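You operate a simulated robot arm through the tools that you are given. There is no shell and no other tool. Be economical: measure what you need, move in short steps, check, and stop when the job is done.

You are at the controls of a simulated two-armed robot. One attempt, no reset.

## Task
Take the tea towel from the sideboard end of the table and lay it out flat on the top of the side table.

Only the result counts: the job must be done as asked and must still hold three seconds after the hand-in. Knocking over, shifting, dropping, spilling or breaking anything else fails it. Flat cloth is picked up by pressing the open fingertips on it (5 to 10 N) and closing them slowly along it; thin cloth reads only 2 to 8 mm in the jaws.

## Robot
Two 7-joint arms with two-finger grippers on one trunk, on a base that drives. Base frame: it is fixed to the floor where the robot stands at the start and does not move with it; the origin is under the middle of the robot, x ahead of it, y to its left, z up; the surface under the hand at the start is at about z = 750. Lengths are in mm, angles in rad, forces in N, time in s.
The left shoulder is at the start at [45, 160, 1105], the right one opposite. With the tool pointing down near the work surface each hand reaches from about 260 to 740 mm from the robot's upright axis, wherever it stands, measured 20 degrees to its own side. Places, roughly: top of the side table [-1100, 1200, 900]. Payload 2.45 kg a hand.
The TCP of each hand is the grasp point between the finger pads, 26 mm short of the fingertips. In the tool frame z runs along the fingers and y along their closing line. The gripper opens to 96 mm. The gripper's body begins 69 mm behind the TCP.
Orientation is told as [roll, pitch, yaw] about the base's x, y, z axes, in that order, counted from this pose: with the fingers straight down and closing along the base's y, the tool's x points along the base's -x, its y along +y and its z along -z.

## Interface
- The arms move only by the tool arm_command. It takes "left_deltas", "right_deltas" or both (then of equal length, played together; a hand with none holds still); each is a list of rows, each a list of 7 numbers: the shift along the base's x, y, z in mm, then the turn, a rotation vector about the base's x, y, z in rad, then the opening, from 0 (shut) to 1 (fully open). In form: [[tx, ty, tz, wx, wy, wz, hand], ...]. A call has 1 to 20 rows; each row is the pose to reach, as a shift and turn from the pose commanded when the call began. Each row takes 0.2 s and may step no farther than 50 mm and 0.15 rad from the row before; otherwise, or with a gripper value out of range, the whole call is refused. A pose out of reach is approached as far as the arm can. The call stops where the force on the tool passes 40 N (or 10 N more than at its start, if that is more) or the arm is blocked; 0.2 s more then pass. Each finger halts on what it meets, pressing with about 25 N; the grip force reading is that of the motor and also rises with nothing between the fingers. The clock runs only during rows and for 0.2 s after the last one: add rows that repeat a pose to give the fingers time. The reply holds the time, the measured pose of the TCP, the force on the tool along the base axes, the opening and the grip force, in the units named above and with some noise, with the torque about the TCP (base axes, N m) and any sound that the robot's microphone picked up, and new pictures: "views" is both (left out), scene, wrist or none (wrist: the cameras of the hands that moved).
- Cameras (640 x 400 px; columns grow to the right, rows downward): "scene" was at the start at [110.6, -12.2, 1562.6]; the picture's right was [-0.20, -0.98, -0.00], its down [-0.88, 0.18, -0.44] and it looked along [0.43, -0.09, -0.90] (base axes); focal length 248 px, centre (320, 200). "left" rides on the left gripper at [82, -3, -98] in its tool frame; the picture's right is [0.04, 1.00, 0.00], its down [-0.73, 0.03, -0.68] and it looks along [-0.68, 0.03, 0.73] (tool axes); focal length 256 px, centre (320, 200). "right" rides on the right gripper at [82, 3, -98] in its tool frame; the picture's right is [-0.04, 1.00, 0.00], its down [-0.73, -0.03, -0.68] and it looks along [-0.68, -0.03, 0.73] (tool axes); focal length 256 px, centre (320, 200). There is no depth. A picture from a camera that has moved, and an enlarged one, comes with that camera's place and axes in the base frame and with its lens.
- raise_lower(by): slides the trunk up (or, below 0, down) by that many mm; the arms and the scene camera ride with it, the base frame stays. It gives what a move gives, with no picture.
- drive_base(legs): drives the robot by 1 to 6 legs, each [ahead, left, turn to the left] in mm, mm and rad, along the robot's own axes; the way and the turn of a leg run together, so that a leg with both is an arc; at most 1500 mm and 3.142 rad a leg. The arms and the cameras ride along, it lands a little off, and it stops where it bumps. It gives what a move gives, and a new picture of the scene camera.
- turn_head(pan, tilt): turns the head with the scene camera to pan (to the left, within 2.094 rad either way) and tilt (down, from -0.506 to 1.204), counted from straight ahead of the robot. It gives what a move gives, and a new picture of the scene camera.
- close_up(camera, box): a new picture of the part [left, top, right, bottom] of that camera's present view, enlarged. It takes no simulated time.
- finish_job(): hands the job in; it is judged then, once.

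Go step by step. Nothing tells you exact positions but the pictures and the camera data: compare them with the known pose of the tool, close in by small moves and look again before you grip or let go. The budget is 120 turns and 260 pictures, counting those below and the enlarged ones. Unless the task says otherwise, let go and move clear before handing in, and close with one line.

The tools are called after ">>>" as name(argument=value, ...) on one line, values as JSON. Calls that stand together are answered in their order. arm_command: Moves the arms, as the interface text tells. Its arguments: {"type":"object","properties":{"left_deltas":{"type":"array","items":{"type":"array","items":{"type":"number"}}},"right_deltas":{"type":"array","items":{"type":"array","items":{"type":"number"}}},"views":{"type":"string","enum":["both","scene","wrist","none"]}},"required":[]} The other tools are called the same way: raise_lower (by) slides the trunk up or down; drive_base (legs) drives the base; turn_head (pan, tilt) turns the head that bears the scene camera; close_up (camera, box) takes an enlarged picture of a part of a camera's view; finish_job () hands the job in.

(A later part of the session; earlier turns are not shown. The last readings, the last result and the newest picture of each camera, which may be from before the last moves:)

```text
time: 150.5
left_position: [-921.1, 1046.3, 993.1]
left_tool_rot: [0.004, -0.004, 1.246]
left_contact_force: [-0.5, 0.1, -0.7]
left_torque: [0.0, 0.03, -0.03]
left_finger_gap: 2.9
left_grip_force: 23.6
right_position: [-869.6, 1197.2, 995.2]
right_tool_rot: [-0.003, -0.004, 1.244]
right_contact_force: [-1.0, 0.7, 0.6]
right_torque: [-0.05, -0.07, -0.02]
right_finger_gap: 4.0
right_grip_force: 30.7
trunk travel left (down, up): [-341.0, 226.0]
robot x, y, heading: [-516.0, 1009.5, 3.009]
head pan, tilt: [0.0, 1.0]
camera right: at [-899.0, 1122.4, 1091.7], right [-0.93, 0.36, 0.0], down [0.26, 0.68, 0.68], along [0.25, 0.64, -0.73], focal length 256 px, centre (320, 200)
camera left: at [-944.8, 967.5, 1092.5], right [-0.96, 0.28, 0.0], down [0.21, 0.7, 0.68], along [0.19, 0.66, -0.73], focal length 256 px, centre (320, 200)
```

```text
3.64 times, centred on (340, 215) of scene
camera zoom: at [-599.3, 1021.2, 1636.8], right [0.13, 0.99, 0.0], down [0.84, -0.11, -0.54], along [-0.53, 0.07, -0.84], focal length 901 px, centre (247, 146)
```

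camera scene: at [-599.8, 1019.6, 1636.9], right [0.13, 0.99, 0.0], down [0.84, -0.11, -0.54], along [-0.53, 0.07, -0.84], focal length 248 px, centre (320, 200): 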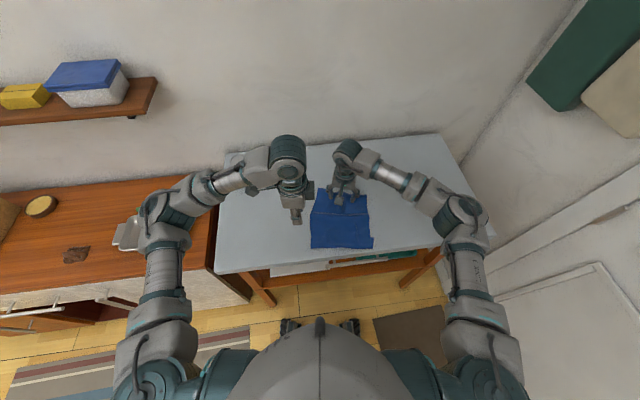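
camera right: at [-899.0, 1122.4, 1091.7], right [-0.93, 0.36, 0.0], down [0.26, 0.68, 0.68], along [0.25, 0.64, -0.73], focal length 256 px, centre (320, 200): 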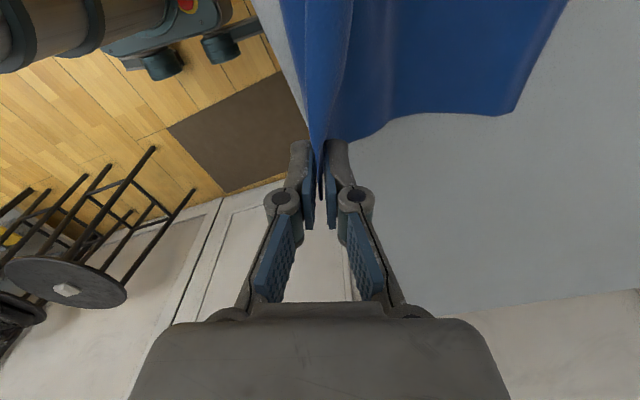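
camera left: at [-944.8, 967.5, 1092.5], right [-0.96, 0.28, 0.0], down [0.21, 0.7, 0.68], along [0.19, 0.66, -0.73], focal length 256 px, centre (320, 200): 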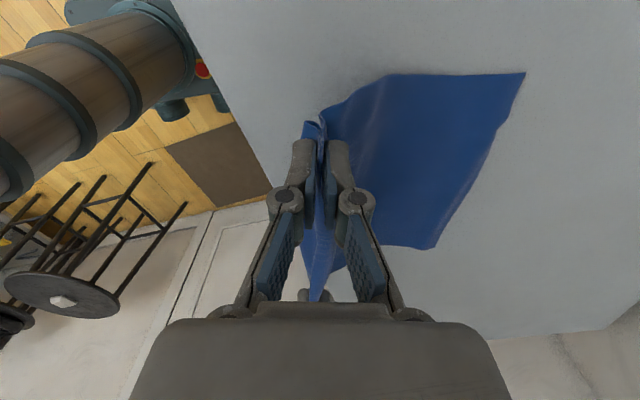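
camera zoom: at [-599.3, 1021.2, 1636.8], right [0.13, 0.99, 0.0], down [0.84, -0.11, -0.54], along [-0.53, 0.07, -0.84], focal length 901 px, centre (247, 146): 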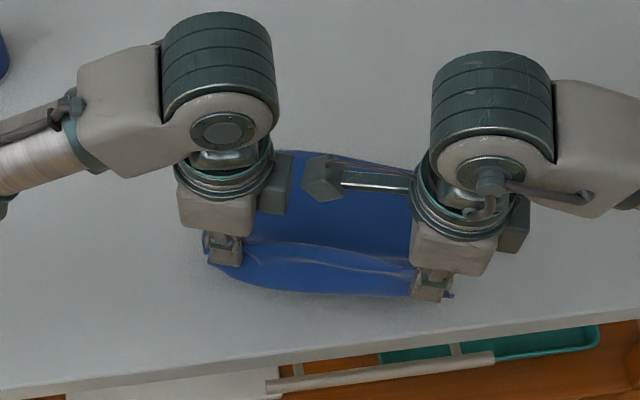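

The main part now lies flat beyond the hands. I set the tail down, moving forward while lowering.

>>> arm_command(right_deltas=[[-6, 2, -9, 0, 0, 0, 0], [-20, 7, -18, 0, 0, 0, 0], [-34, 11, -28, 0, 0, 0, 0], [-47, 16, -38, 0, 0, 0, 0], [-58, 20, -48, 0, 0, 0, 0], [-66, 22, -57, 0, 0, 0, 0], [-70, 24, -63, 0, 0, 0, 0]], left_deltas=[[-6, 2, -9, 0, 0, 0, 0], [-20, 7, -18, 0, 0, 0, 0], [-34, 11, -28, 0, 0, 0, 0], [-47, 16, -38, 0, 0, 0, 0], [-58, 20, -48, 0, 0, 0, 0], [-66, 22, -57, 0, 0, 0, 0], [-70, 24, -62, 0, 0, 0, 0]], views="wrist")

>>> close_up(camera="scene", box=[280, 160, 400, 270])

```text
time: 152.1
left_position: [-991.9, 1069.4, 932.5]
left_tool_rot: [0.004, -0.004, 1.245]
left_contact_force: [1.3, -0.6, 4.1]
left_torque: [-0.05, -0.04, 0.03]
left_finger_gap: 3.5
left_grip_force: 23.3
right_position: [-940.9, 1222.9, 930.6]
right_tool_rot: [0.0, -0.003, 1.245]
right_contact_force: [-0.6, 0.2, 0.7]
right_torque: [-0.01, -0.01, 0.01]
right_finger_gap: 3.7
right_grip_force: 23.5
trunk travel left (down, up): [-341.0, 226.0]
robot x, y, heading: [-512.7, 1009.4, 3.01]
head pan, tilt: [0.0, 1.0]
camera right: at [-968.7, 1146.9, 1028.7], right [-0.93, 0.36, 0.0], down [0.26, 0.68, 0.68], along [0.24, 0.64, -0.73], focal length 256 px, centre (320, 200)
camera left: at [-1014.8, 991.8, 1030.6], right [-0.96, 0.28, 0.0], down [0.21, 0.7, 0.68], along [0.19, 0.66, -0.73], focal length 256 px, centre (320, 200)
```

right: 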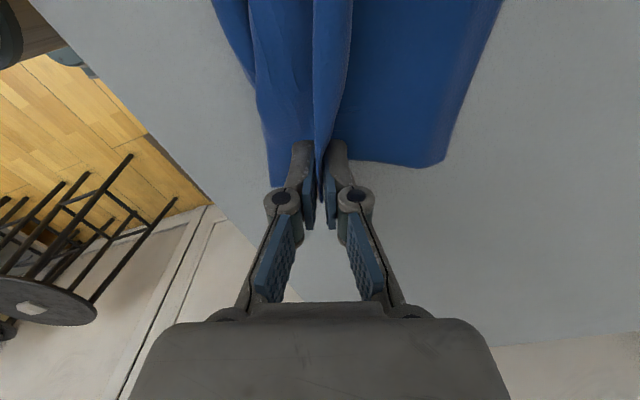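
left: 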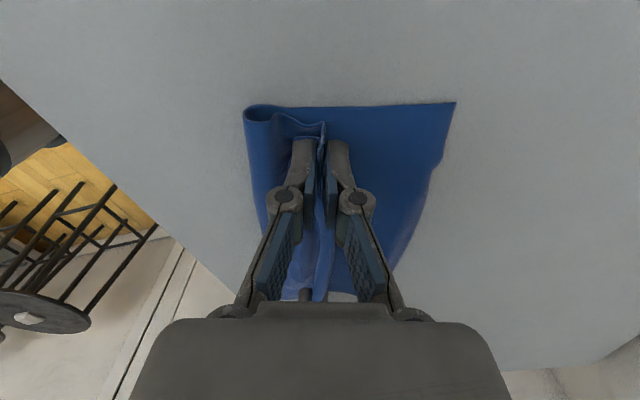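

```text
3.64 times, centred on (340, 215) of scene
camera zoom: at [-599.1, 1022.0, 1636.9], right [0.13, 0.99, 0.0], down [0.84, -0.11, -0.54], along [-0.53, 0.07, -0.84], focal length 901 px, centre (247, 146)
```

zoom: 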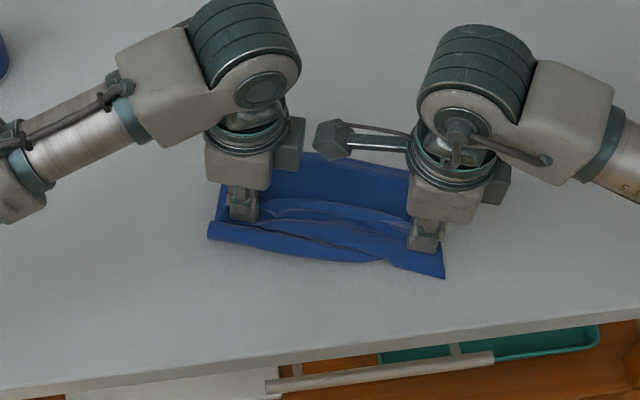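

The slack formed a roll just under the tail; dragging the far edge should pull it out as before. I open the hands slowly and lift off.

>>> arm_command(right_deltas=[[0, 0, -2, 0, 0, 0, 0], [0, 0, -3, 0, 0, 0, 0.05], [0, 0, -3, 0, 0, 0, 0.1], [0, 0, -3, 0, 0, 0, 0.15], [0, 0, -3, 0, 0, 0, 0.2], [0, 0, -3, 0, 0, 0, 0.25], [0, 0, -3, 0, 0, 0, 0.3], [0, 0, -3, 0, 0, 0, 0.35], [0, 0, 10, 0, 0, 0, 0.38], [0, 0, 40, 0, 0, 0, 0.4], [0, 0, 80, 0, 0, 0, 0.4], [0, 20, 120, 0, 0, 0, 0.4], [0, 60, 140, 0, 0, 0, 0.4], [0, 90, 140, 0, 0, 0, 0.4]], left_deltas=[[0, 0, -2, 0, 0, 0, 0], [0, 0, -3, 0, 0, 0, 0.05], [0, 0, -3, 0, 0, 0, 0.1], [0, 0, -3, 0, 0, 0, 0.15], [0, 0, -3, 0, 0, 0, 0.2], [0, 0, -3, 0, 0, 0, 0.25], [0, 0, -3, 0, 0, 0, 0.3], [0, 0, -3, 0, 0, 0, 0.35], [0, 0, 10, 0, 0, 0, 0.38], [0, 0, 40, 0, 0, 0, 0.4], [0, 0, 80, 0, 0, 0, 0.4], [0, -10, 120, 0, 0, 0, 0.4], [20, -30, 140, 0, 0, 0, 0.4], [40, -50, 140, 0, 0, 0, 0.4]], views="none")

>>> arm_command(right_deltas=[[0, 0, 0, 0, 0, 0.143, 0.6], [0, 0, 0, 0, 0, 0.286, 0.8], [0, 0, 0, 0, 0, 0.429, 0.8], [0, 0, 0, 0, 0, 0.572, 0.8], [0, 0, 0, 0, 0, 0.715, 0.8], [0, 0, 0, 0, 0, 0.858, 0.8], [0, 0, 0, 0, 0, 1.0, 0.8], [0, 0, 0, 0, 0, 1.143, 0.8], [0, 0, 0, 0, 0, 1.286, 0.8], [0, 0, 0, 0, 0, 1.429, 0.8], [0, 0, 0, 0, 0, 1.57, 0.8]], views="none")

>>> close_up(camera="scene", box=[280, 140, 400, 250])

```text
time: 155.1
left_position: [-952.7, 1020.1, 1072.1]
left_tool_rot: [0.003, -0.003, 1.246]
left_contact_force: [-0.1, -0.1, -0.7]
left_torque: [0.04, 0.01, -0.01]
left_finger_gap: 38.3
left_grip_force: 0.0
right_position: [-940.3, 1312.8, 1071.3]
right_tool_rot: [-0.001, -0.001, 1.243]
right_contact_force: [-0.4, -0.4, -0.3]
right_torque: [0.0, 0.02, 0.0]
right_finger_gap: 38.6
right_grip_force: 0.1
trunk travel left (down, up): [-341.0, 226.0]
robot x, y, heading: [-514.7, 1001.9, 3.012]
head pan, tilt: [0.0, 1.0]
```

```text
time: 157.5
left_position: [-952.7, 1019.2, 1072.0]
left_tool_rot: [0.004, -0.006, 1.246]
left_contact_force: [-0.1, 0.0, 0.2]
left_torque: [0.01, 0.03, 0.02]
left_finger_gap: 38.2
left_grip_force: 0.1
right_position: [-940.2, 1312.7, 1070.1]
right_tool_rot: [0.0, -0.002, 2.815]
right_contact_force: [-0.4, 0.1, 0.1]
right_torque: [-0.03, -0.03, -0.04]
right_finger_gap: 76.6
right_grip_force: 0.0
trunk travel left (down, up): [-341.0, 226.0]
robot x, y, heading: [-518.6, 1007.7, 3.01]
head pan, tilt: [0.0, 1.0]
```

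```text
3.64 times, centred on (340, 195) of scene
camera zoom: at [-600.4, 1022.2, 1636.7], right [0.13, 0.99, 0.0], down [0.84, -0.11, -0.54], along [-0.53, 0.07, -0.84], focal length 901 px, centre (247, 218)
```

zoom: 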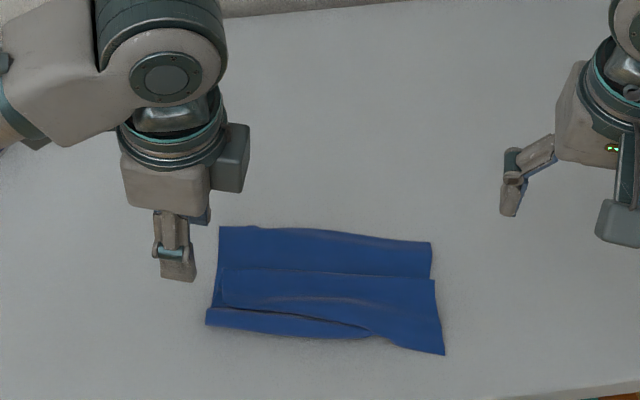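

Structure is clear: a Z-fold with the far strip (about 43 mm) exposed. I bring the right fingers onto the far strip again.

>>> arm_command(right_deltas=[[-30, -20, 0, 0, 0, 0.05, 0.8], [-60, -50, 0, 0, 0, 0.1, 0.8], [-78, -90, 0, 0, 0, 0.1, 0.8], [-78, -130, 0, 0, 0, 0.1, 0.8], [-78, -161, -20, 0, 0, 0.1, 0.8], [-78, -161, -65, 0, 0, 0.1, 0.8], [-78, -161, -105, 0, 0, 0.1, 0.8], [-78, -161, -130, 0, 0, 0.1, 0.8]], views="wrist")

```text
time: 159.3
left_position: [-953.8, 1020.1, 1071.2]
left_tool_rot: [0.003, -0.007, 1.246]
left_contact_force: [-0.3, -1.3, 0.6]
left_torque: [-0.01, 0.0, 0.0]
left_finger_gap: 38.5
left_grip_force: 0.1
right_position: [-1019.4, 1151.1, 940.5]
right_tool_rot: [0.0, -0.003, 2.916]
right_contact_force: [0.4, 0.1, 0.6]
right_torque: [0.0, -0.01, 0.03]
right_finger_gap: 77.2
right_grip_force: 0.2
trunk travel left (down, up): [-341.0, 226.0]
robot x, y, heading: [-515.2, 1004.7, 3.006]
head pan, tilt: [0.0, 1.0]
camera right: at [-938.1, 1129.6, 1038.1], right [-0.26, -0.96, 0.0], down [-0.71, 0.19, 0.68], along [-0.66, 0.18, -0.73], focal length 256 px, centre (320, 200)
```

right: 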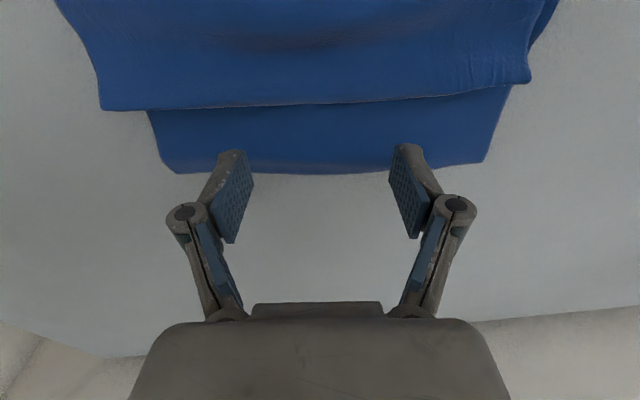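

>>> arm_command(right_deltas=[[5, -1, -10, 0, 0, 0, 0.8], [5, -1, -18, 0, 0, 0, 0.8], [5, -1, -20, 0, 0, 0, 0.8], [5, -1, -21.5, 0, 0, 0, 0.8]], views="none")

```text
time: 160.3
left_position: [-952.7, 1018.6, 1073.2]
left_tool_rot: [0.003, -0.005, 1.245]
left_contact_force: [0.6, 0.5, 0.9]
left_torque: [-0.03, 0.03, 0.0]
left_finger_gap: 38.5
left_grip_force: 0.0
right_position: [-1013.7, 1150.5, 919.0]
right_tool_rot: [-0.001, -0.001, 2.913]
right_contact_force: [0.3, -0.9, 0.7]
right_torque: [-0.02, 0.04, 0.03]
right_finger_gap: 77.1
right_grip_force: 0.2
trunk travel left (down, up): [-341.0, 226.0]
robot x, y, heading: [-514.3, 1005.2, 3.011]
head pan, tilt: [0.0, 1.0]
```

>>> arm_command(right_deltas=[[0, 0, -1, 0, 0, 0, 0.8], [0, 0, -2, 0, 0, 0, 0.8]], views="none")

```text
time: 160.9
left_position: [-952.1, 1018.9, 1072.0]
left_tool_rot: [0.004, -0.005, 1.246]
left_contact_force: [-0.3, 0.3, 0.3]
left_torque: [-0.01, 0.01, -0.01]
left_finger_gap: 38.3
left_grip_force: 0.0
right_position: [-1013.1, 1150.5, 918.6]
right_tool_rot: [0.0, -0.005, 2.911]
right_contact_force: [-0.4, 0.5, 14.2]
right_torque: [0.0, -0.02, 0.03]
right_finger_gap: 78.2
right_grip_force: 7.5
trunk travel left (down, up): [-341.0, 226.0]
robot x, y, heading: [-518.2, 1004.7, 3.009]
head pan, tilt: [0.0, 1.0]
```

Contact is good at 14 N. I drag outward 60 mm and check.

>>> arm_command(right_deltas=[[-3, 1, 0.5, 0, 0, 0, 0.8], [-10, 2, 0.5, 0, 0, 0, 0.8], [-17, 4, 0.5, 0, 0, 0, 0.8], [-25, 6, 0.5, 0, 0, 0, 0.8], [-33, 7, 0.5, 0, 0, 0, 0.8], [-41, 9, 0.5, 0, 0, 0, 0.8], [-50, 11, 0.5, 0, 0, 0, 0.8], [-58, 13, 0.5, 0, 0, 0, 0.8]], views="wrist")

>>> close_up(camera="scene", box=[280, 140, 400, 250])

```text
time: 162.7
left_position: [-953.3, 1017.9, 1072.9]
left_tool_rot: [0.002, -0.005, 1.247]
left_contact_force: [0.3, 0.4, 0.2]
left_torque: [0.01, 0.0, 0.0]
left_finger_gap: 38.6
left_grip_force: 0.0
right_position: [-1071.2, 1162.0, 919.0]
right_tool_rot: [-0.001, -0.004, 2.913]
right_contact_force: [-0.4, -0.6, 7.1]
right_torque: [-0.05, 0.01, 0.0]
right_finger_gap: 74.2
right_grip_force: 0.1
trunk travel left (down, up): [-341.0, 226.0]
robot x, y, heading: [-514.4, 1005.0, 3.01]
head pan, tilt: [0.0, 1.0]
camera right: at [-991.5, 1141.4, 1016.7], right [-0.27, -0.96, 0.0], down [-0.71, 0.19, 0.68], along [-0.66, 0.18, -0.73], focal length 256 px, centre (320, 200)
```

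right: 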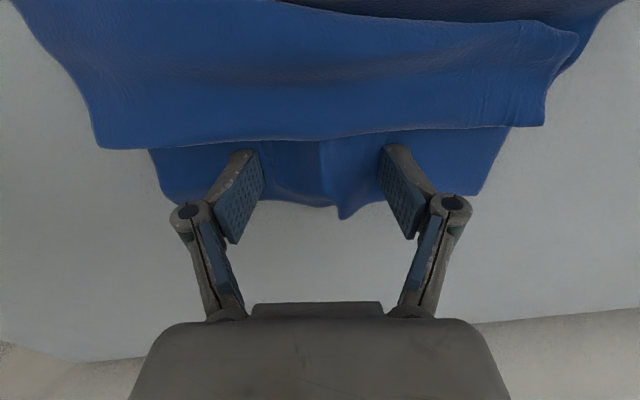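

```text
3.64 times, centred on (340, 195) of scene
camera zoom: at [-599.8, 1019.8, 1636.9], right [0.13, 0.99, 0.0], down [0.84, -0.11, -0.54], along [-0.53, 0.07, -0.84], focal length 901 px, centre (247, 218)
```

zoom: 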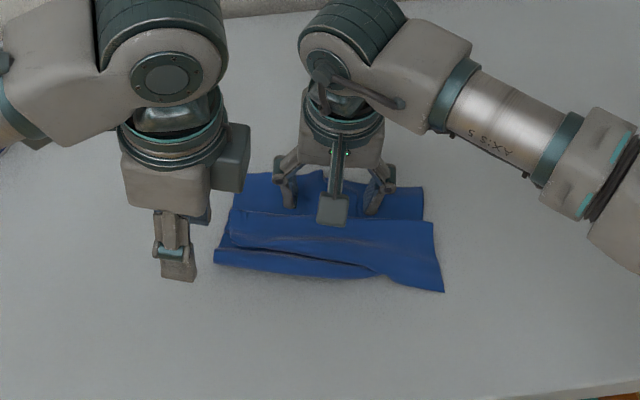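

The whole stack moved together this time. New idea: grip the near edge with the fingers closing along the edge (so no flap forms beyond the grip), re-hang, and lay again. I lift the right hand and turn the left the same way.

>>> arm_command(right_deltas=[[0, 0, 10, 0, 0, 0, 0.8], [0, 0, 40, 0, 0, 0, 0.8], [0, 0, 80, 0, 0, 0, 0.7], [0, 20, 120, 0, 0, 0, 0.6], [10, 50, 140, 0, 0, 0, 0.5], [40, 80, 140, 0, 0, 0, 0.45], [70, 100, 140, 0, 0, 0, 0.45], [70, 100, 140, 0, 0, 0, 0.45], [70, 100, 140, 0, 0, 0, 0.45], [70, 100, 140, 0, 0, 0, 0.45], [70, 100, 140, 0, 0, 0, 0.45], [70, 100, 140, 0, 0, 0, 0.45]], left_deltas=[[0, 0, 0, 0, 0, 0.143, 0.4], [0, 0, 0, 0, 0, 0.286, 0.4], [0, 0, 0, 0, 0, 0.429, 0.4], [0, 0, 0, 0, 0, 0.572, 0.4], [0, 0, 0, 0, 0, 0.715, 0.4], [0, -10, 0, 0, 0, 0.858, 0.4], [0, -20, 0, 0, 0, 1.0, 0.4], [0, -30, 0, 0, 0, 1.143, 0.4], [0, -30, 0, 0, 0, 1.286, 0.4], [0, -30, 0, 0, 0, 1.43, 0.4], [0, -30, 0, 0, 0, 1.57, 0.45], [0, -30, 0, 0, 0, 1.67, 0.45]], views="none")

>>> close_up(camera="scene", box=[290, 150, 390, 240])

>>> close_up(camera="left", box=[0, 0, 320, 200])

>>> close_up(camera="right", box=[300, 0, 620, 200])

```text
time: 165.3
left_position: [-952.6, 989.6, 1070.2]
left_tool_rot: [0.005, -0.004, 2.92]
left_contact_force: [-0.1, 0.7, -0.6]
left_torque: [0.04, -0.01, -0.02]
left_finger_gap: 43.2
left_grip_force: 0.1
right_position: [-1001.7, 1263.9, 1058.4]
right_tool_rot: [0.0, -0.002, 2.91]
right_contact_force: [0.3, -0.8, 0.0]
right_torque: [-0.03, -0.01, 0.02]
right_finger_gap: 43.2
right_grip_force: 0.1
trunk travel left (down, up): [-341.0, 226.0]
robot x, y, heading: [-516.0, 1008.8, 3.011]
head pan, tilt: [0.0, 1.0]
```

```text
4.44 times, centred on (340, 195) of scene
camera zoom: at [-600.7, 1021.7, 1636.7], right [0.13, 0.99, 0.0], down [0.84, -0.11, -0.54], along [-0.53, 0.07, -0.84], focal length 1101 px, centre (231, 222)
```

zoom: 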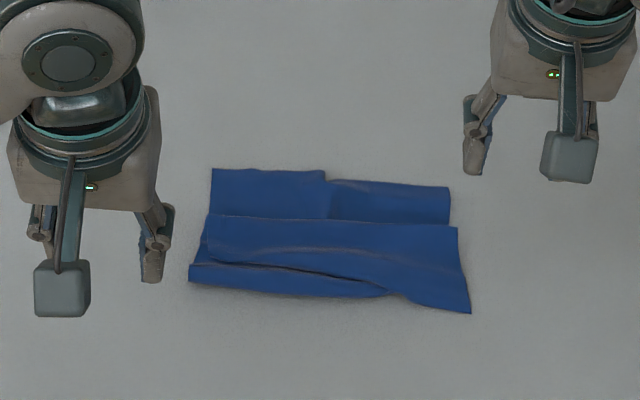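

```text
2.00 times, centred on (160, 100) of left
camera zoom: at [-872.3, 975.8, 1170.0], right [-0.18, -0.98, 0.0], down [-0.72, 0.14, 0.68], along [-0.67, 0.12, -0.73], focal length 512 px, centre (640, 400)
```

zoom: 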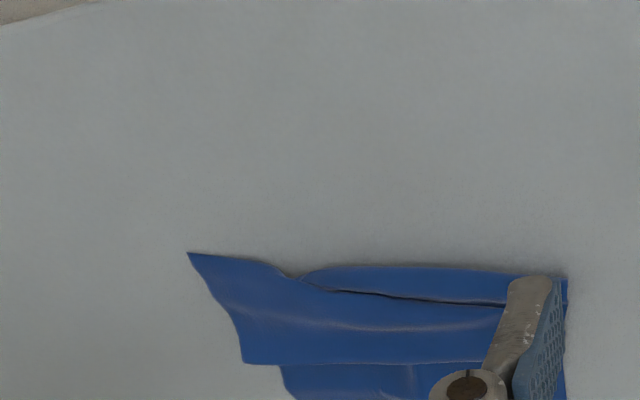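

```text
2.00 times, centred on (460, 100) of right
camera zoom: at [-921.4, 1242.7, 1155.6], right [-0.26, -0.96, 0.0], down [-0.71, 0.19, 0.68], along [-0.66, 0.18, -0.73], focal length 512 px, centre (40, 400)
```

zoom: 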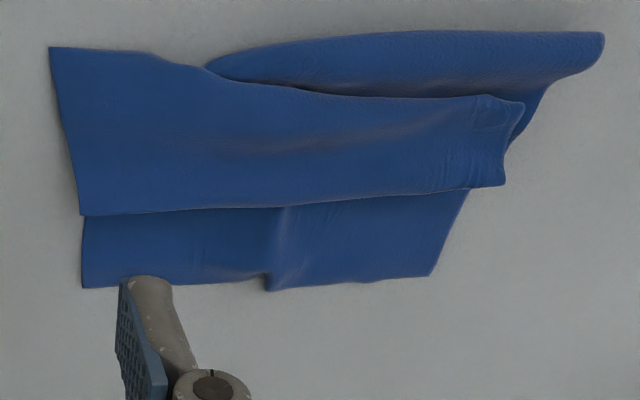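

I can see the tail's near edge on top, from (−1027, 1058) to the right corner (−960, 1252). I place both hands on that edge, closing along it.

>>> arm_command(right_deltas=[[8, -12, 0, 0, 0, -0.05, 0.42], [16, -25, -10, 0, 0, -0.1, 0.42], [23, -37, -40, 0, 0, -0.1, 0.42], [23, -37, -70, 0, 0, -0.1, 0.42], [23, -37, -100, 0, 0, -0.1, 0.42], [23, -37, -108, 0, 0, -0.1, 0.42]], left_deltas=[[-25, 33, 0, 0, 0, -0.05, 0.42], [-50, 66, 0, 0, 0, -0.11, 0.42], [-74, 99, -20, 0, 0, -0.11, 0.42], [-74, 99, -60, 0, 0, -0.11, 0.42], [-74, 99, -100, 0, 0, -0.11, 0.42], [-74, 99, -118, 0, 0, -0.11, 0.42]], views="wrist")

```text
time: 166.7
left_position: [-1026.7, 1089.2, 952.4]
left_tool_rot: [0.005, -0.005, 2.808]
left_contact_force: [-0.2, 0.8, -0.4]
left_torque: [-0.01, 0.0, -0.01]
left_finger_gap: 40.2
left_grip_force: 0.1
right_position: [-978.9, 1226.2, 950.5]
right_tool_rot: [-0.002, -0.002, 2.812]
right_contact_force: [0.1, -0.5, -1.1]
right_torque: [0.03, 0.03, 0.04]
right_finger_gap: 40.4
right_grip_force: 0.1
trunk travel left (down, up): [-341.0, 226.0]
robot x, y, heading: [-517.1, 1008.4, 3.005]
head pan, tilt: [0.0, 1.0]
camera right: at [-900.7, 1197.0, 1047.3], right [-0.36, -0.93, 0.0], down [-0.68, 0.26, 0.68], along [-0.64, 0.25, -0.73], focal length 256 px, centre (320, 200)
camera left: at [-948.2, 1066.3, 1050.8], right [-0.29, -0.96, 0.0], down [-0.7, 0.22, 0.68], along [-0.65, 0.2, -0.73], focal length 256 px, centre (320, 200)
```

right: 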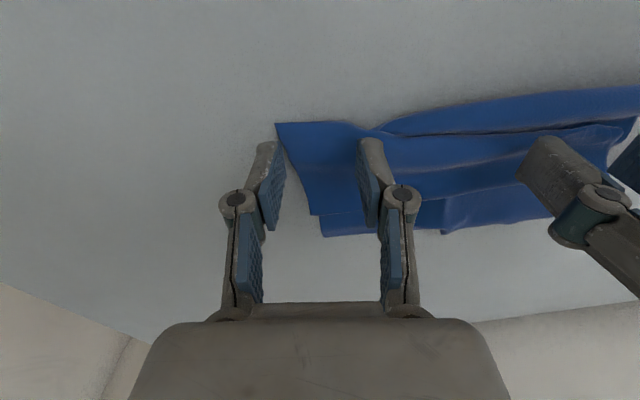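
left: 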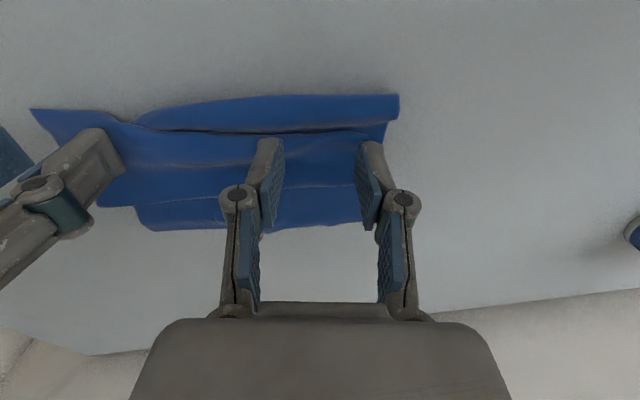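

Slight shifts inward along the edge, then lower to touch.

>>> arm_command(right_deltas=[[-4, -12, 0, 0, 0, 0, 0.42], [-4, -12, -12, 0, 0, 0, 0.42], [-4, -12, -20, 0, 0, 0, 0.42], [-4, -12, -23, 0, 0, 0, 0.42]], left_deltas=[[-4, 5, 0, 0, 0, 0, 0.42], [-4, 5, -10, 0, 0, 0, 0.42], [-4, 5, -17, 0, 0, 0, 0.42], [-4, 5, -20, 0, 0, 0, 0.42]], views="none")

>>> arm_command(right_deltas=[[0, 0, -1.5, 0, 0, 0, 0.42]], left_deltas=[[0, 0, -2.5, 0, 0, 0, 0.42]], views="none")

```text
time: 167.7
left_position: [-1030.3, 1095.5, 932.9]
left_tool_rot: [0.005, -0.005, 2.807]
left_contact_force: [-0.3, 0.0, 0.6]
left_torque: [-0.02, 0.01, 0.01]
left_finger_gap: 40.3
left_grip_force: 0.0
right_position: [-981.0, 1214.3, 928.7]
right_tool_rot: [0.001, -0.004, 2.813]
right_contact_force: [0.3, 0.2, 8.6]
right_torque: [-0.25, 0.13, -0.03]
right_finger_gap: 40.8
right_grip_force: 0.9
trunk travel left (down, up): [-341.0, 226.0]
robot x, y, heading: [-516.8, 1008.8, 3.007]
head pan, tilt: [0.0, 1.0]
```

```text
time: 168.1
left_position: [-1028.2, 1093.0, 932.4]
left_tool_rot: [0.003, -0.005, 2.806]
left_contact_force: [-0.8, 0.2, 0.6]
left_torque: [0.02, -0.01, -0.01]
left_finger_gap: 40.3
left_grip_force: 0.1
right_position: [-981.1, 1213.7, 926.5]
right_tool_rot: [0.0, -0.005, 2.812]
right_contact_force: [-0.5, -0.1, 13.8]
right_torque: [0.09, 0.05, 0.01]
right_finger_gap: 40.3
right_grip_force: 0.1
trunk travel left (down, up): [-341.0, 226.0]
robot x, y, heading: [-515.7, 1008.6, 3.011]
head pan, tilt: [0.0, 1.0]
```

>>> arm_command(left_deltas=[[0, 0, -1.5, 0, 0, 0, 0.42], [0, 0, -3, 0, 0, 0, 0.42]], views="none")

```text
time: 168.7
left_position: [-1030.1, 1094.5, 928.3]
left_tool_rot: [0.004, -0.008, 2.806]
left_contact_force: [-0.5, 0.2, 8.0]
left_torque: [0.02, 0.03, 0.04]
left_finger_gap: 41.1
left_grip_force: 0.8
right_position: [-981.5, 1215.1, 926.1]
right_tool_rot: [0.001, -0.003, 2.813]
right_contact_force: [0.1, -0.3, 9.2]
right_torque: [-0.03, 0.02, 0.01]
right_finger_gap: 37.7
right_grip_force: 0.2
trunk travel left (down, up): [-341.0, 226.0]
robot x, y, heading: [-513.9, 1006.1, 3.008]
head pan, tilt: [0.0, 1.0]
```

Both press at 8–9 N. I close both slowly along the edge.

>>> arm_command(right_deltas=[[0, 0, 0.5, 0, 0, 0, 0.36], [0, 0, 0.5, 0, 0, 0, 0.32], [0, 0, 0.5, 0, 0, 0, 0.28], [0, 0, 0.5, 0, 0, 0, 0.24], [0, 0, 0.5, 0, 0, 0, 0.2], [0, 0, 0.5, 0, 0, 0, 0.16], [0, 0, 0.5, 0, 0, 0, 0.12], [0, 0, 0.5, 0, 0, 0, 0.08], [0, 0, 0.5, 0, 0, 0, 0.04], [0, 0, 0.5, 0, 0, 0, 0], [0, 0, 0.5, 0, 0, 0, 0], [0, 0, 0.5, 0, 0, 0, 0]], left_deltas=[[0, 0, 0.5, 0, 0, 0, 0.38], [0, 0, 0.5, 0, 0, 0, 0.34], [0, 0, 0.5, 0, 0, 0, 0.3], [0, 0, 0.5, 0, 0, 0, 0.26], [0, 0, 0.5, 0, 0, 0, 0.22], [0, 0, 0.5, 0, 0, 0, 0.18], [0, 0, 0.5, 0, 0, 0, 0.13], [0, 0, 0.5, 0, 0, 0, 0.08], [0, 0, 0.5, 0, 0, 0, 0.04], [0, 0, 0.5, 0, 0, 0, 0], [0, 0, 0.5, 0, 0, 0, 0], [0, 0, 0.5, 0, 0, 0, 0]], views="wrist")

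```text
time: 171.3
left_position: [-1029.2, 1092.8, 928.6]
left_tool_rot: [0.005, -0.009, 2.805]
left_contact_force: [1.1, 3.8, 2.2]
left_torque: [0.09, -0.03, 0.03]
left_finger_gap: 2.3
left_grip_force: 25.3
right_position: [-980.4, 1213.9, 928.9]
right_tool_rot: [0.002, -0.007, 2.813]
right_contact_force: [-1.2, -3.2, 34.9]
right_torque: [-0.27, 0.22, 0.08]
right_finger_gap: 5.4
right_grip_force: 25.2
trunk travel left (down, up): [-341.0, 226.0]
robot x, y, heading: [-512.7, 1006.5, 3.009]
head pan, tilt: [0.0, 1.0]
camera right: at [-903.1, 1184.7, 1025.5], right [-0.36, -0.93, 0.0], down [-0.68, 0.26, 0.68], along [-0.64, 0.24, -0.73], focal length 256 px, centre (320, 200)
camera left: at [-950.5, 1070.2, 1028.1], right [-0.29, -0.96, 0.0], down [-0.7, 0.22, 0.68], along [-0.66, 0.2, -0.73], focal length 256 px, centre (320, 200)
```

right: 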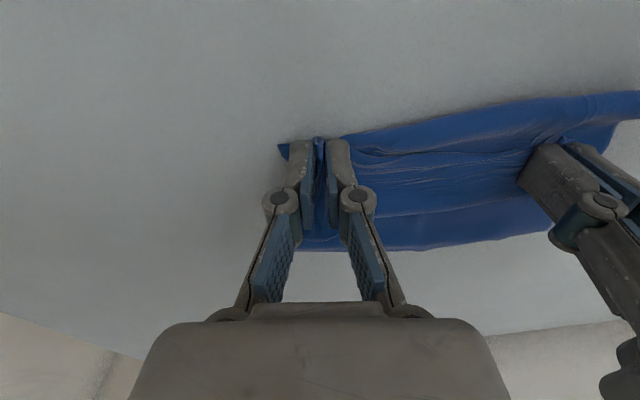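
left: 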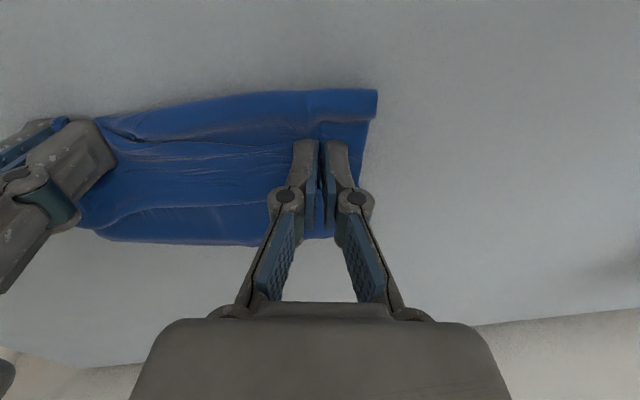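

Both are pinched. I lift high and check what hangs.

>>> arm_command(right_deltas=[[0, 0, 10, 0, 0, 0, 0], [0, 0, 30, 0, 0, 0, 0], [0, 0, 60, 0, 0, 0, 0], [0, 0, 95, 0, 0, 0, 0], [0, 0, 130, 0, 0, 0, 0], [0, 0, 165, 0, 0, 0, 0], [0, 0, 200, 0, 0, 0, 0], [0, 0, 235, 0, 0, 0, 0], [0, 0, 270, 0, 0, 0, 0], [0, 0, 280, 0, 0, 0, 0], [0, 0, 280, 0, 0, 0, 0]], left_deltas=[[0, 0, 10, 0, 0, 0, 0], [0, 0, 30, 0, 0, 0, 0], [0, 0, 60, 0, 0, 0, 0], [0, 0, 95, 0, 0, 0, 0], [0, 0, 130, 0, 0, 0, 0], [0, 0, 165, 0, 0, 0, 0], [0, 0, 200, 0, 0, 0, 0], [0, 0, 235, 0, 0, 0, 0], [0, 0, 270, 0, 0, 0, 0], [0, 0, 280, 0, 0, 0, 0], [0, 0, 280, 0, 0, 0, 0]], views="wrist")

>>> close_up(camera="scene", box=[270, 110, 410, 250])

```text
time: 173.7
left_position: [-1031.0, 1093.9, 1208.5]
left_tool_rot: [0.004, -0.003, 2.804]
left_contact_force: [1.3, 5.0, 0.6]
left_torque: [0.14, 0.01, 0.0]
left_finger_gap: 2.4
left_grip_force: 25.4
right_position: [-982.3, 1217.0, 1205.5]
right_tool_rot: [0.0, -0.001, 2.814]
right_contact_force: [-1.1, -4.6, 0.0]
right_torque: [-0.14, 0.01, 0.06]
right_finger_gap: 5.2
right_grip_force: 25.1
trunk travel left (down, up): [-341.0, 226.0]
robot x, y, heading: [-514.5, 1002.4, 3.009]
head pan, tilt: [0.0, 1.0]
camera right: at [-905.4, 1186.4, 1303.6], right [-0.36, -0.93, 0.0], down [-0.68, 0.26, 0.68], along [-0.63, 0.24, -0.73], focal length 256 px, centre (320, 200)
camera left: at [-953.5, 1071.4, 1307.3], right [-0.29, -0.96, 0.0], down [-0.7, 0.22, 0.68], along [-0.65, 0.2, -0.73], focal length 256 px, centre (320, 200)
```

right: 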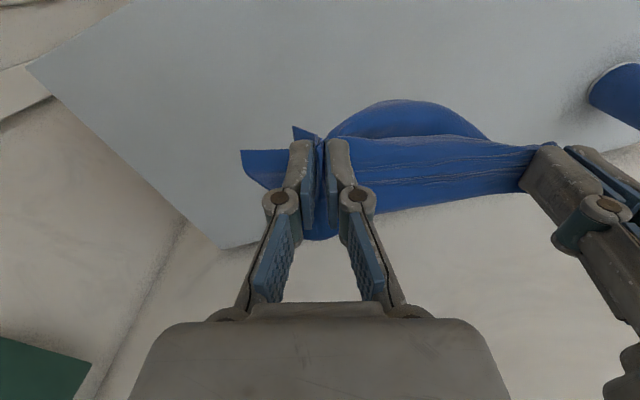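
left: 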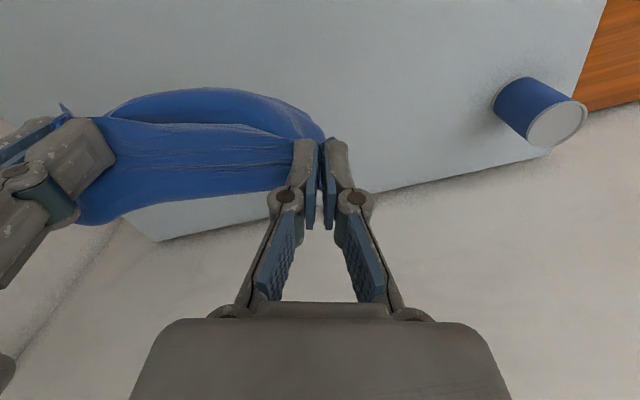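

```text
2.86 times, centred on (340, 180) of scene
camera zoom: at [-601.5, 1022.3, 1636.6], right [0.13, 0.99, 0.0], down [0.84, -0.11, -0.54], along [-0.53, 0.07, -0.84], focal length 708 px, centre (263, 257)
```

zoom: 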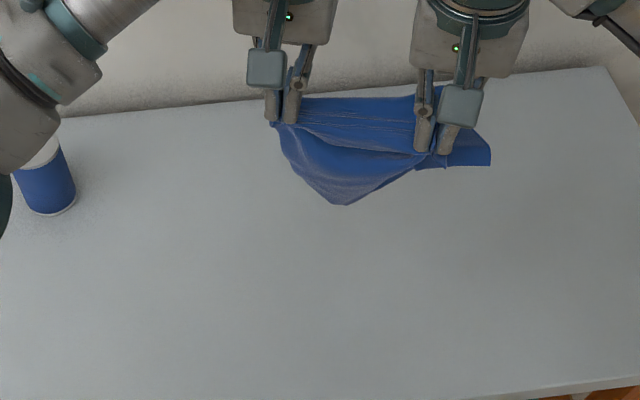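

Several layers were caught together, so this isn't a good hold. I set it back down gently and open, then rework the folds on the table.

>>> arm_command(right_deltas=[[0, 0, -40, 0, 0, 0, 0], [0, 0, -80, 0, 0, 0, 0], [0, 0, -120, 0, 0, 0, 0], [0, 0, -160, 0, 0, 0, 0], [10, -3, -190, 0, 0, 0, 0], [25, -8, -215, 0, 0, 0, 0], [40, -13, -240, 0, 0, 0, 0], [50, -16, -260, 0, 0, 0, 0], [55, -18, -272, 0, 0, 0, 0], [55, -18, -272, 0, 0, 0, 0.1], [55, -18, -272, 0, 0, 0, 0.2], [55, -18, -272, 0, 0, 0, 0.35], [55, -18, -272, 0, 0, 0, 0.5], [55, -18, -255, 0, 0, 0, 0.5], [55, -18, -215, 0, 0, 0, 0.5], [55, -8, -175, 0, 0, 0, 0.5], [55, 20, -135, 0, 0, 0, 0.5], [55, 50, -120, 0, 0, 0, 0.5], [55, 80, -120, 0, 0, 0, 0.5]], left_deltas=[[0, 0, -40, 0, 0, 0, 0], [0, 0, -80, 0, 0, 0, 0], [0, 0, -120, 0, 0, 0, 0], [0, 0, -160, 0, 0, 0, 0], [10, -3, -190, 0, 0, 0, 0], [25, -8, -215, 0, 0, 0, 0], [40, -13, -240, 0, 0, 0, 0], [50, -16, -260, 0, 0, 0, 0], [55, -18, -274, 0, 0, 0, 0], [55, -18, -274, 0, 0, 0, 0.1], [55, -18, -274, 0, 0, 0, 0.2], [55, -18, -274, 0, 0, 0, 0.35], [55, -18, -274, 0, 0, 0, 0.5], [55, -18, -255, 0, 0, 0, 0.5], [55, -18, -215, 0, 0, 0, 0.5], [55, -25, -175, 0, 0, 0, 0.5], [55, -50, -135, 0, 0, 0, 0.5], [65, -75, -120, 0, 0, 0, 0.5], [80, -95, -120, 0, 0, 0, 0.5]], views="none")

>>> close_up(camera="scene", box=[290, 150, 410, 250])

```text
time: 177.7
left_position: [-949.7, 999.8, 1088.2]
left_tool_rot: [0.004, -0.004, 2.808]
left_contact_force: [0.2, 0.8, -0.7]
left_torque: [0.02, 0.0, -0.02]
left_finger_gap: 48.1
left_grip_force: 0.0
right_position: [-926.7, 1294.8, 1086.6]
right_tool_rot: [0.001, -0.001, 2.816]
right_contact_force: [-0.1, 0.0, -0.1]
right_torque: [0.01, 0.01, 0.02]
right_finger_gap: 47.8
right_grip_force: 0.1
trunk travel left (down, up): [-341.0, 226.0]
robot x, y, heading: [-511.0, 1010.8, 3.009]
head pan, tilt: [0.0, 1.0]
```

```text
4.00 times, centred on (350, 200) of scene
camera zoom: at [-599.3, 1022.0, 1636.7], right [0.13, 0.99, 0.0], down [0.84, -0.11, -0.54], along [-0.53, 0.07, -0.84], focal length 991 px, centre (200, 200)
```

zoom: 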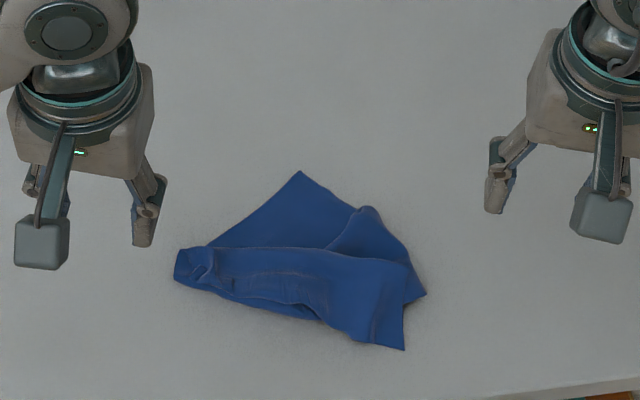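

The cloth is a loose heap with two corners sticking out: one at about (−1082, 1176) and the near-right one at (−900, 1227). I'll pinch these two and pull them apart to straighten it.

>>> arm_command(right_deltas=[[0, -20, 0, 0, 0, 0, 0.4], [5, -50, 0, 0, 0, 0, 0.33], [12, -83, -20, 0, 0, 0, 0.33], [12, -83, -60, 0, 0, 0, 0.33], [12, -83, -100, 0, 0, 0, 0.33], [12, -83, -135, 0, 0, 0, 0.33], [12, -83, -135, 0, 0, 0, 0.33]], left_deltas=[[-40, 15, 0, 0, 0, 0, 0.4], [-75, 45, 0, 0, 0, 0, 0.33], [-100, 85, 0, 0, 0, 0, 0.33], [-114, 130, 0, 0, 0, 0, 0.33], [-114, 173, -40, 0, 0, 0, 0.33], [-114, 173, -90, 0, 0, 0, 0.33], [-114, 173, -135, 0, 0, 0, 0.33]], views="wrist")

```text
refused: row 5 steps farther than a row can; nothing moved
```

>>> arm_command(right_deltas=[[0, -20, 0, 0, 0, 0, 0.4], [5, -50, 0, 0, 0, 0, 0.33], [12, -83, -20, 0, 0, 0, 0.33], [12, -83, -60, 0, 0, 0, 0.33], [12, -83, -100, 0, 0, 0, 0.33], [12, -83, -135, 0, 0, 0, 0.33], [12, -83, -135, 0, 0, 0, 0.33], [12, -83, -135, 0, 0, 0, 0.33]], left_deltas=[[-40, 15, 0, 0, 0, 0, 0.4], [-75, 45, 0, 0, 0, 0, 0.33], [-100, 85, 0, 0, 0, 0, 0.33], [-114, 130, 0, 0, 0, 0, 0.33], [-114, 173, -15, 0, 0, 0, 0.33], [-114, 173, -55, 0, 0, 0, 0.33], [-114, 173, -95, 0, 0, 0, 0.33], [-114, 173, -135, 0, 0, 0, 0.33]], views="wrist")

```text
time: 179.5
left_position: [-1064.7, 1172.0, 951.7]
left_tool_rot: [0.003, -0.006, 2.807]
left_contact_force: [0.2, -0.4, -0.3]
left_torque: [-0.01, -0.01, 0.03]
left_finger_gap: 31.7
left_grip_force: 0.0
right_position: [-915.5, 1211.1, 951.2]
right_tool_rot: [0.0, -0.003, 2.813]
right_contact_force: [-0.1, 0.5, -0.3]
right_torque: [-0.02, 0.04, -0.02]
right_finger_gap: 31.4
right_grip_force: 0.2
trunk travel left (down, up): [-341.0, 226.0]
robot x, y, heading: [-517.8, 1006.4, 3.011]
head pan, tilt: [0.0, 1.0]
camera right: at [-837.7, 1181.0, 1049.0], right [-0.36, -0.93, 0.0], down [-0.68, 0.26, 0.68], along [-0.63, 0.25, -0.73], focal length 256 px, centre (320, 200)
camera left: at [-986.7, 1148.6, 1051.2], right [-0.29, -0.96, 0.0], down [-0.7, 0.22, 0.68], along [-0.65, 0.2, -0.73], focal length 256 px, centre (320, 200)
```

right: 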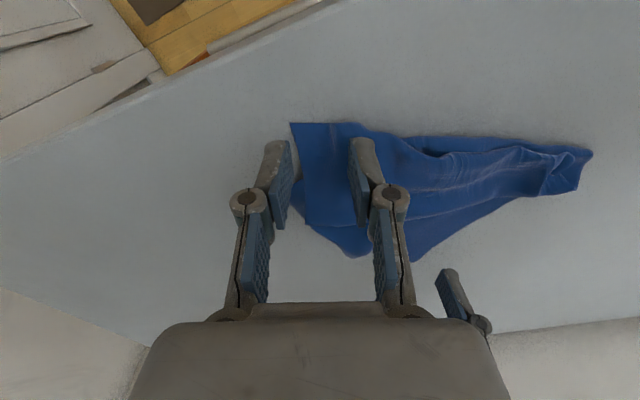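
left: 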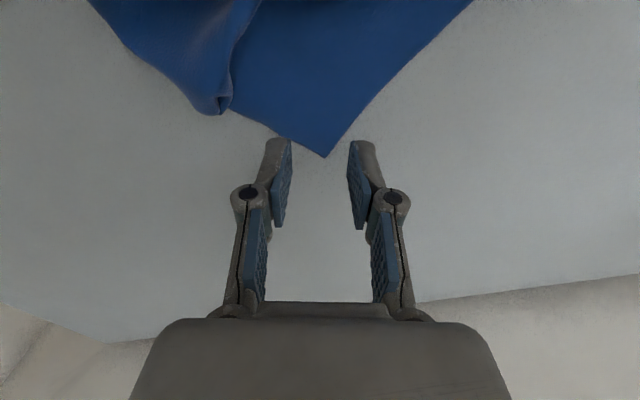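

Left is well placed over the corner tip. I shift the right 12 mm inward and lower both to touch.

>>> arm_command(right_deltas=[[-4, -12, 0, 0, 0, 0, 0.33], [-4, -12, -12, 0, 0, 0, 0.33], [-4, -12, -20, 0, 0, 0, 0.33], [-4, -12, -24, 0, 0, 0, 0.33]], left_deltas=[[0, 2, 0, 0, 0, 0, 0.33], [0, 2, -12, 0, 0, 0, 0.33], [0, 2, -21, 0, 0, 0, 0.33], [0, 2, -25, 0, 0, 0, 0.33]], views="none")

>>> arm_command(right_deltas=[[0, 0, -1, 0, 0, 0, 0.33]], left_deltas=[[0, 0, -1, 0, 0, 0, 0.33]], views="none")

```text
time: 180.5
left_position: [-1063.5, 1175.6, 928.0]
left_tool_rot: [0.006, -0.007, 2.807]
left_contact_force: [-0.1, 0.6, 0.4]
left_torque: [0.02, 0.0, 0.02]
left_finger_gap: 31.7
left_grip_force: 0.0
right_position: [-918.9, 1199.9, 929.0]
right_tool_rot: [0.001, -0.005, 2.812]
right_contact_force: [-0.8, -1.2, 9.5]
right_torque: [-0.17, 0.18, 0.02]
right_finger_gap: 32.0
right_grip_force: 0.9
trunk travel left (down, up): [-341.0, 226.0]
robot x, y, heading: [-515.7, 1007.2, 3.015]
head pan, tilt: [0.0, 1.0]
```

```text
time: 180.9
left_position: [-1062.9, 1173.7, 927.8]
left_tool_rot: [0.002, -0.005, 2.806]
left_contact_force: [-0.2, 0.5, -0.2]
left_torque: [0.0, -0.02, 0.0]
left_finger_gap: 31.7
left_grip_force: 0.0
right_position: [-917.6, 1199.1, 927.1]
right_tool_rot: [0.0, -0.003, 2.814]
right_contact_force: [0.6, 0.3, 18.2]
right_torque: [0.22, -0.03, -0.02]
right_finger_gap: 32.8
right_grip_force: 5.9
trunk travel left (down, up): [-341.0, 226.0]
robot x, y, heading: [-517.5, 1009.2, 3.011]
head pan, tilt: [0.0, 1.0]
```

>>> arm_command(right_deltas=[[0, 0, 0.8, 0, 0, 0, 0.33], [0, 0, 1, 0, 0, 0, 0.33]], left_deltas=[[0, 0, -1.2, 0, 0, 0, 0.33], [0, 0, -2.5, 0, 0, 0, 0.33]], views="none")

```text
time: 181.5
left_position: [-1064.8, 1175.1, 927.0]
left_tool_rot: [0.002, -0.01, 2.806]
left_contact_force: [-0.1, 0.9, 15.0]
left_torque: [0.08, -0.13, 0.01]
left_finger_gap: 31.8
left_grip_force: 0.0
right_position: [-917.5, 1199.7, 927.7]
right_tool_rot: [0.0, -0.001, 2.813]
right_contact_force: [-0.5, 0.8, 3.3]
right_torque: [0.0, 0.06, -0.01]
right_finger_gap: 32.8
right_grip_force: 0.0
trunk travel left (down, up): [-341.0, 226.0]
robot x, y, heading: [-515.9, 1009.7, 3.005]
head pan, tilt: [0.0, 1.0]
```

Good light contact. I close both slowly.

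>>> arm_command(right_deltas=[[0, 0, -0.5, 0, 0, 0, 0.28], [0, 0, -0.5, 0, 0, 0, 0.24], [0, 0, -0.5, 0, 0, 0, 0.2], [0, 0, -0.5, 0, 0, 0, 0.16], [0, 0, -0.5, 0, 0, 0, 0.12], [0, 0, -0.3, 0, 0, 0, 0.08], [0, 0, 0, 0, 0, 0, 0.04], [0, 0, 0, 0, 0, 0, 0], [0, 0, 0, 0, 0, 0, 0], [0, 0, 0, 0, 0, 0, 0]], left_deltas=[[0, 0, 0.7, 0, 0, 0, 0.28], [0, 0, 0.7, 0, 0, 0, 0.24], [0, 0, 0.7, 0, 0, 0, 0.2], [0, 0, 0.7, 0, 0, 0, 0.16], [0, 0, 0.7, 0, 0, 0, 0.12], [0, 0, 0.7, 0, 0, 0, 0.08], [0, 0, 0.7, 0, 0, 0, 0.04], [0, 0, 0.7, 0, 0, 0, 0], [0, 0, 0.7, 0, 0, 0, 0], [0, 0, 0.7, 0, 0, 0, 0]], views="wrist")

```text
time: 183.7
left_position: [-1064.1, 1174.6, 926.3]
left_tool_rot: [0.006, -0.006, 2.806]
left_contact_force: [-2.2, 0.8, 18.9]
left_torque: [0.08, -0.09, 0.05]
left_finger_gap: 2.6
left_grip_force: 21.9
right_position: [-918.1, 1198.2, 928.0]
right_tool_rot: [-0.001, -0.003, 2.813]
right_contact_force: [0.0, -1.6, 5.9]
right_torque: [-0.06, 0.09, 0.0]
right_finger_gap: 2.8
right_grip_force: 28.2
trunk travel left (down, up): [-341.0, 226.0]
robot x, y, heading: [-514.3, 1008.1, 3.012]
head pan, tilt: [0.0, 1.0]
camera right: at [-840.8, 1170.0, 1025.5], right [-0.36, -0.93, 0.0], down [-0.68, 0.26, 0.68], along [-0.64, 0.25, -0.73], focal length 256 px, centre (320, 200)
camera left: at [-985.2, 1150.7, 1025.4], right [-0.29, -0.96, 0.0], down [-0.7, 0.22, 0.68], along [-0.65, 0.2, -0.73], focal length 256 px, centre (320, 200)
```

right: 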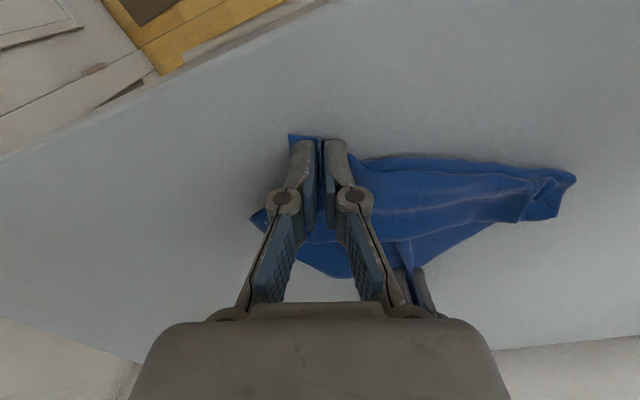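
left: 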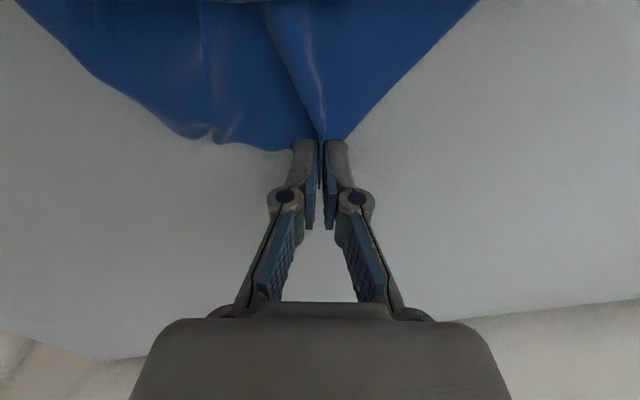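

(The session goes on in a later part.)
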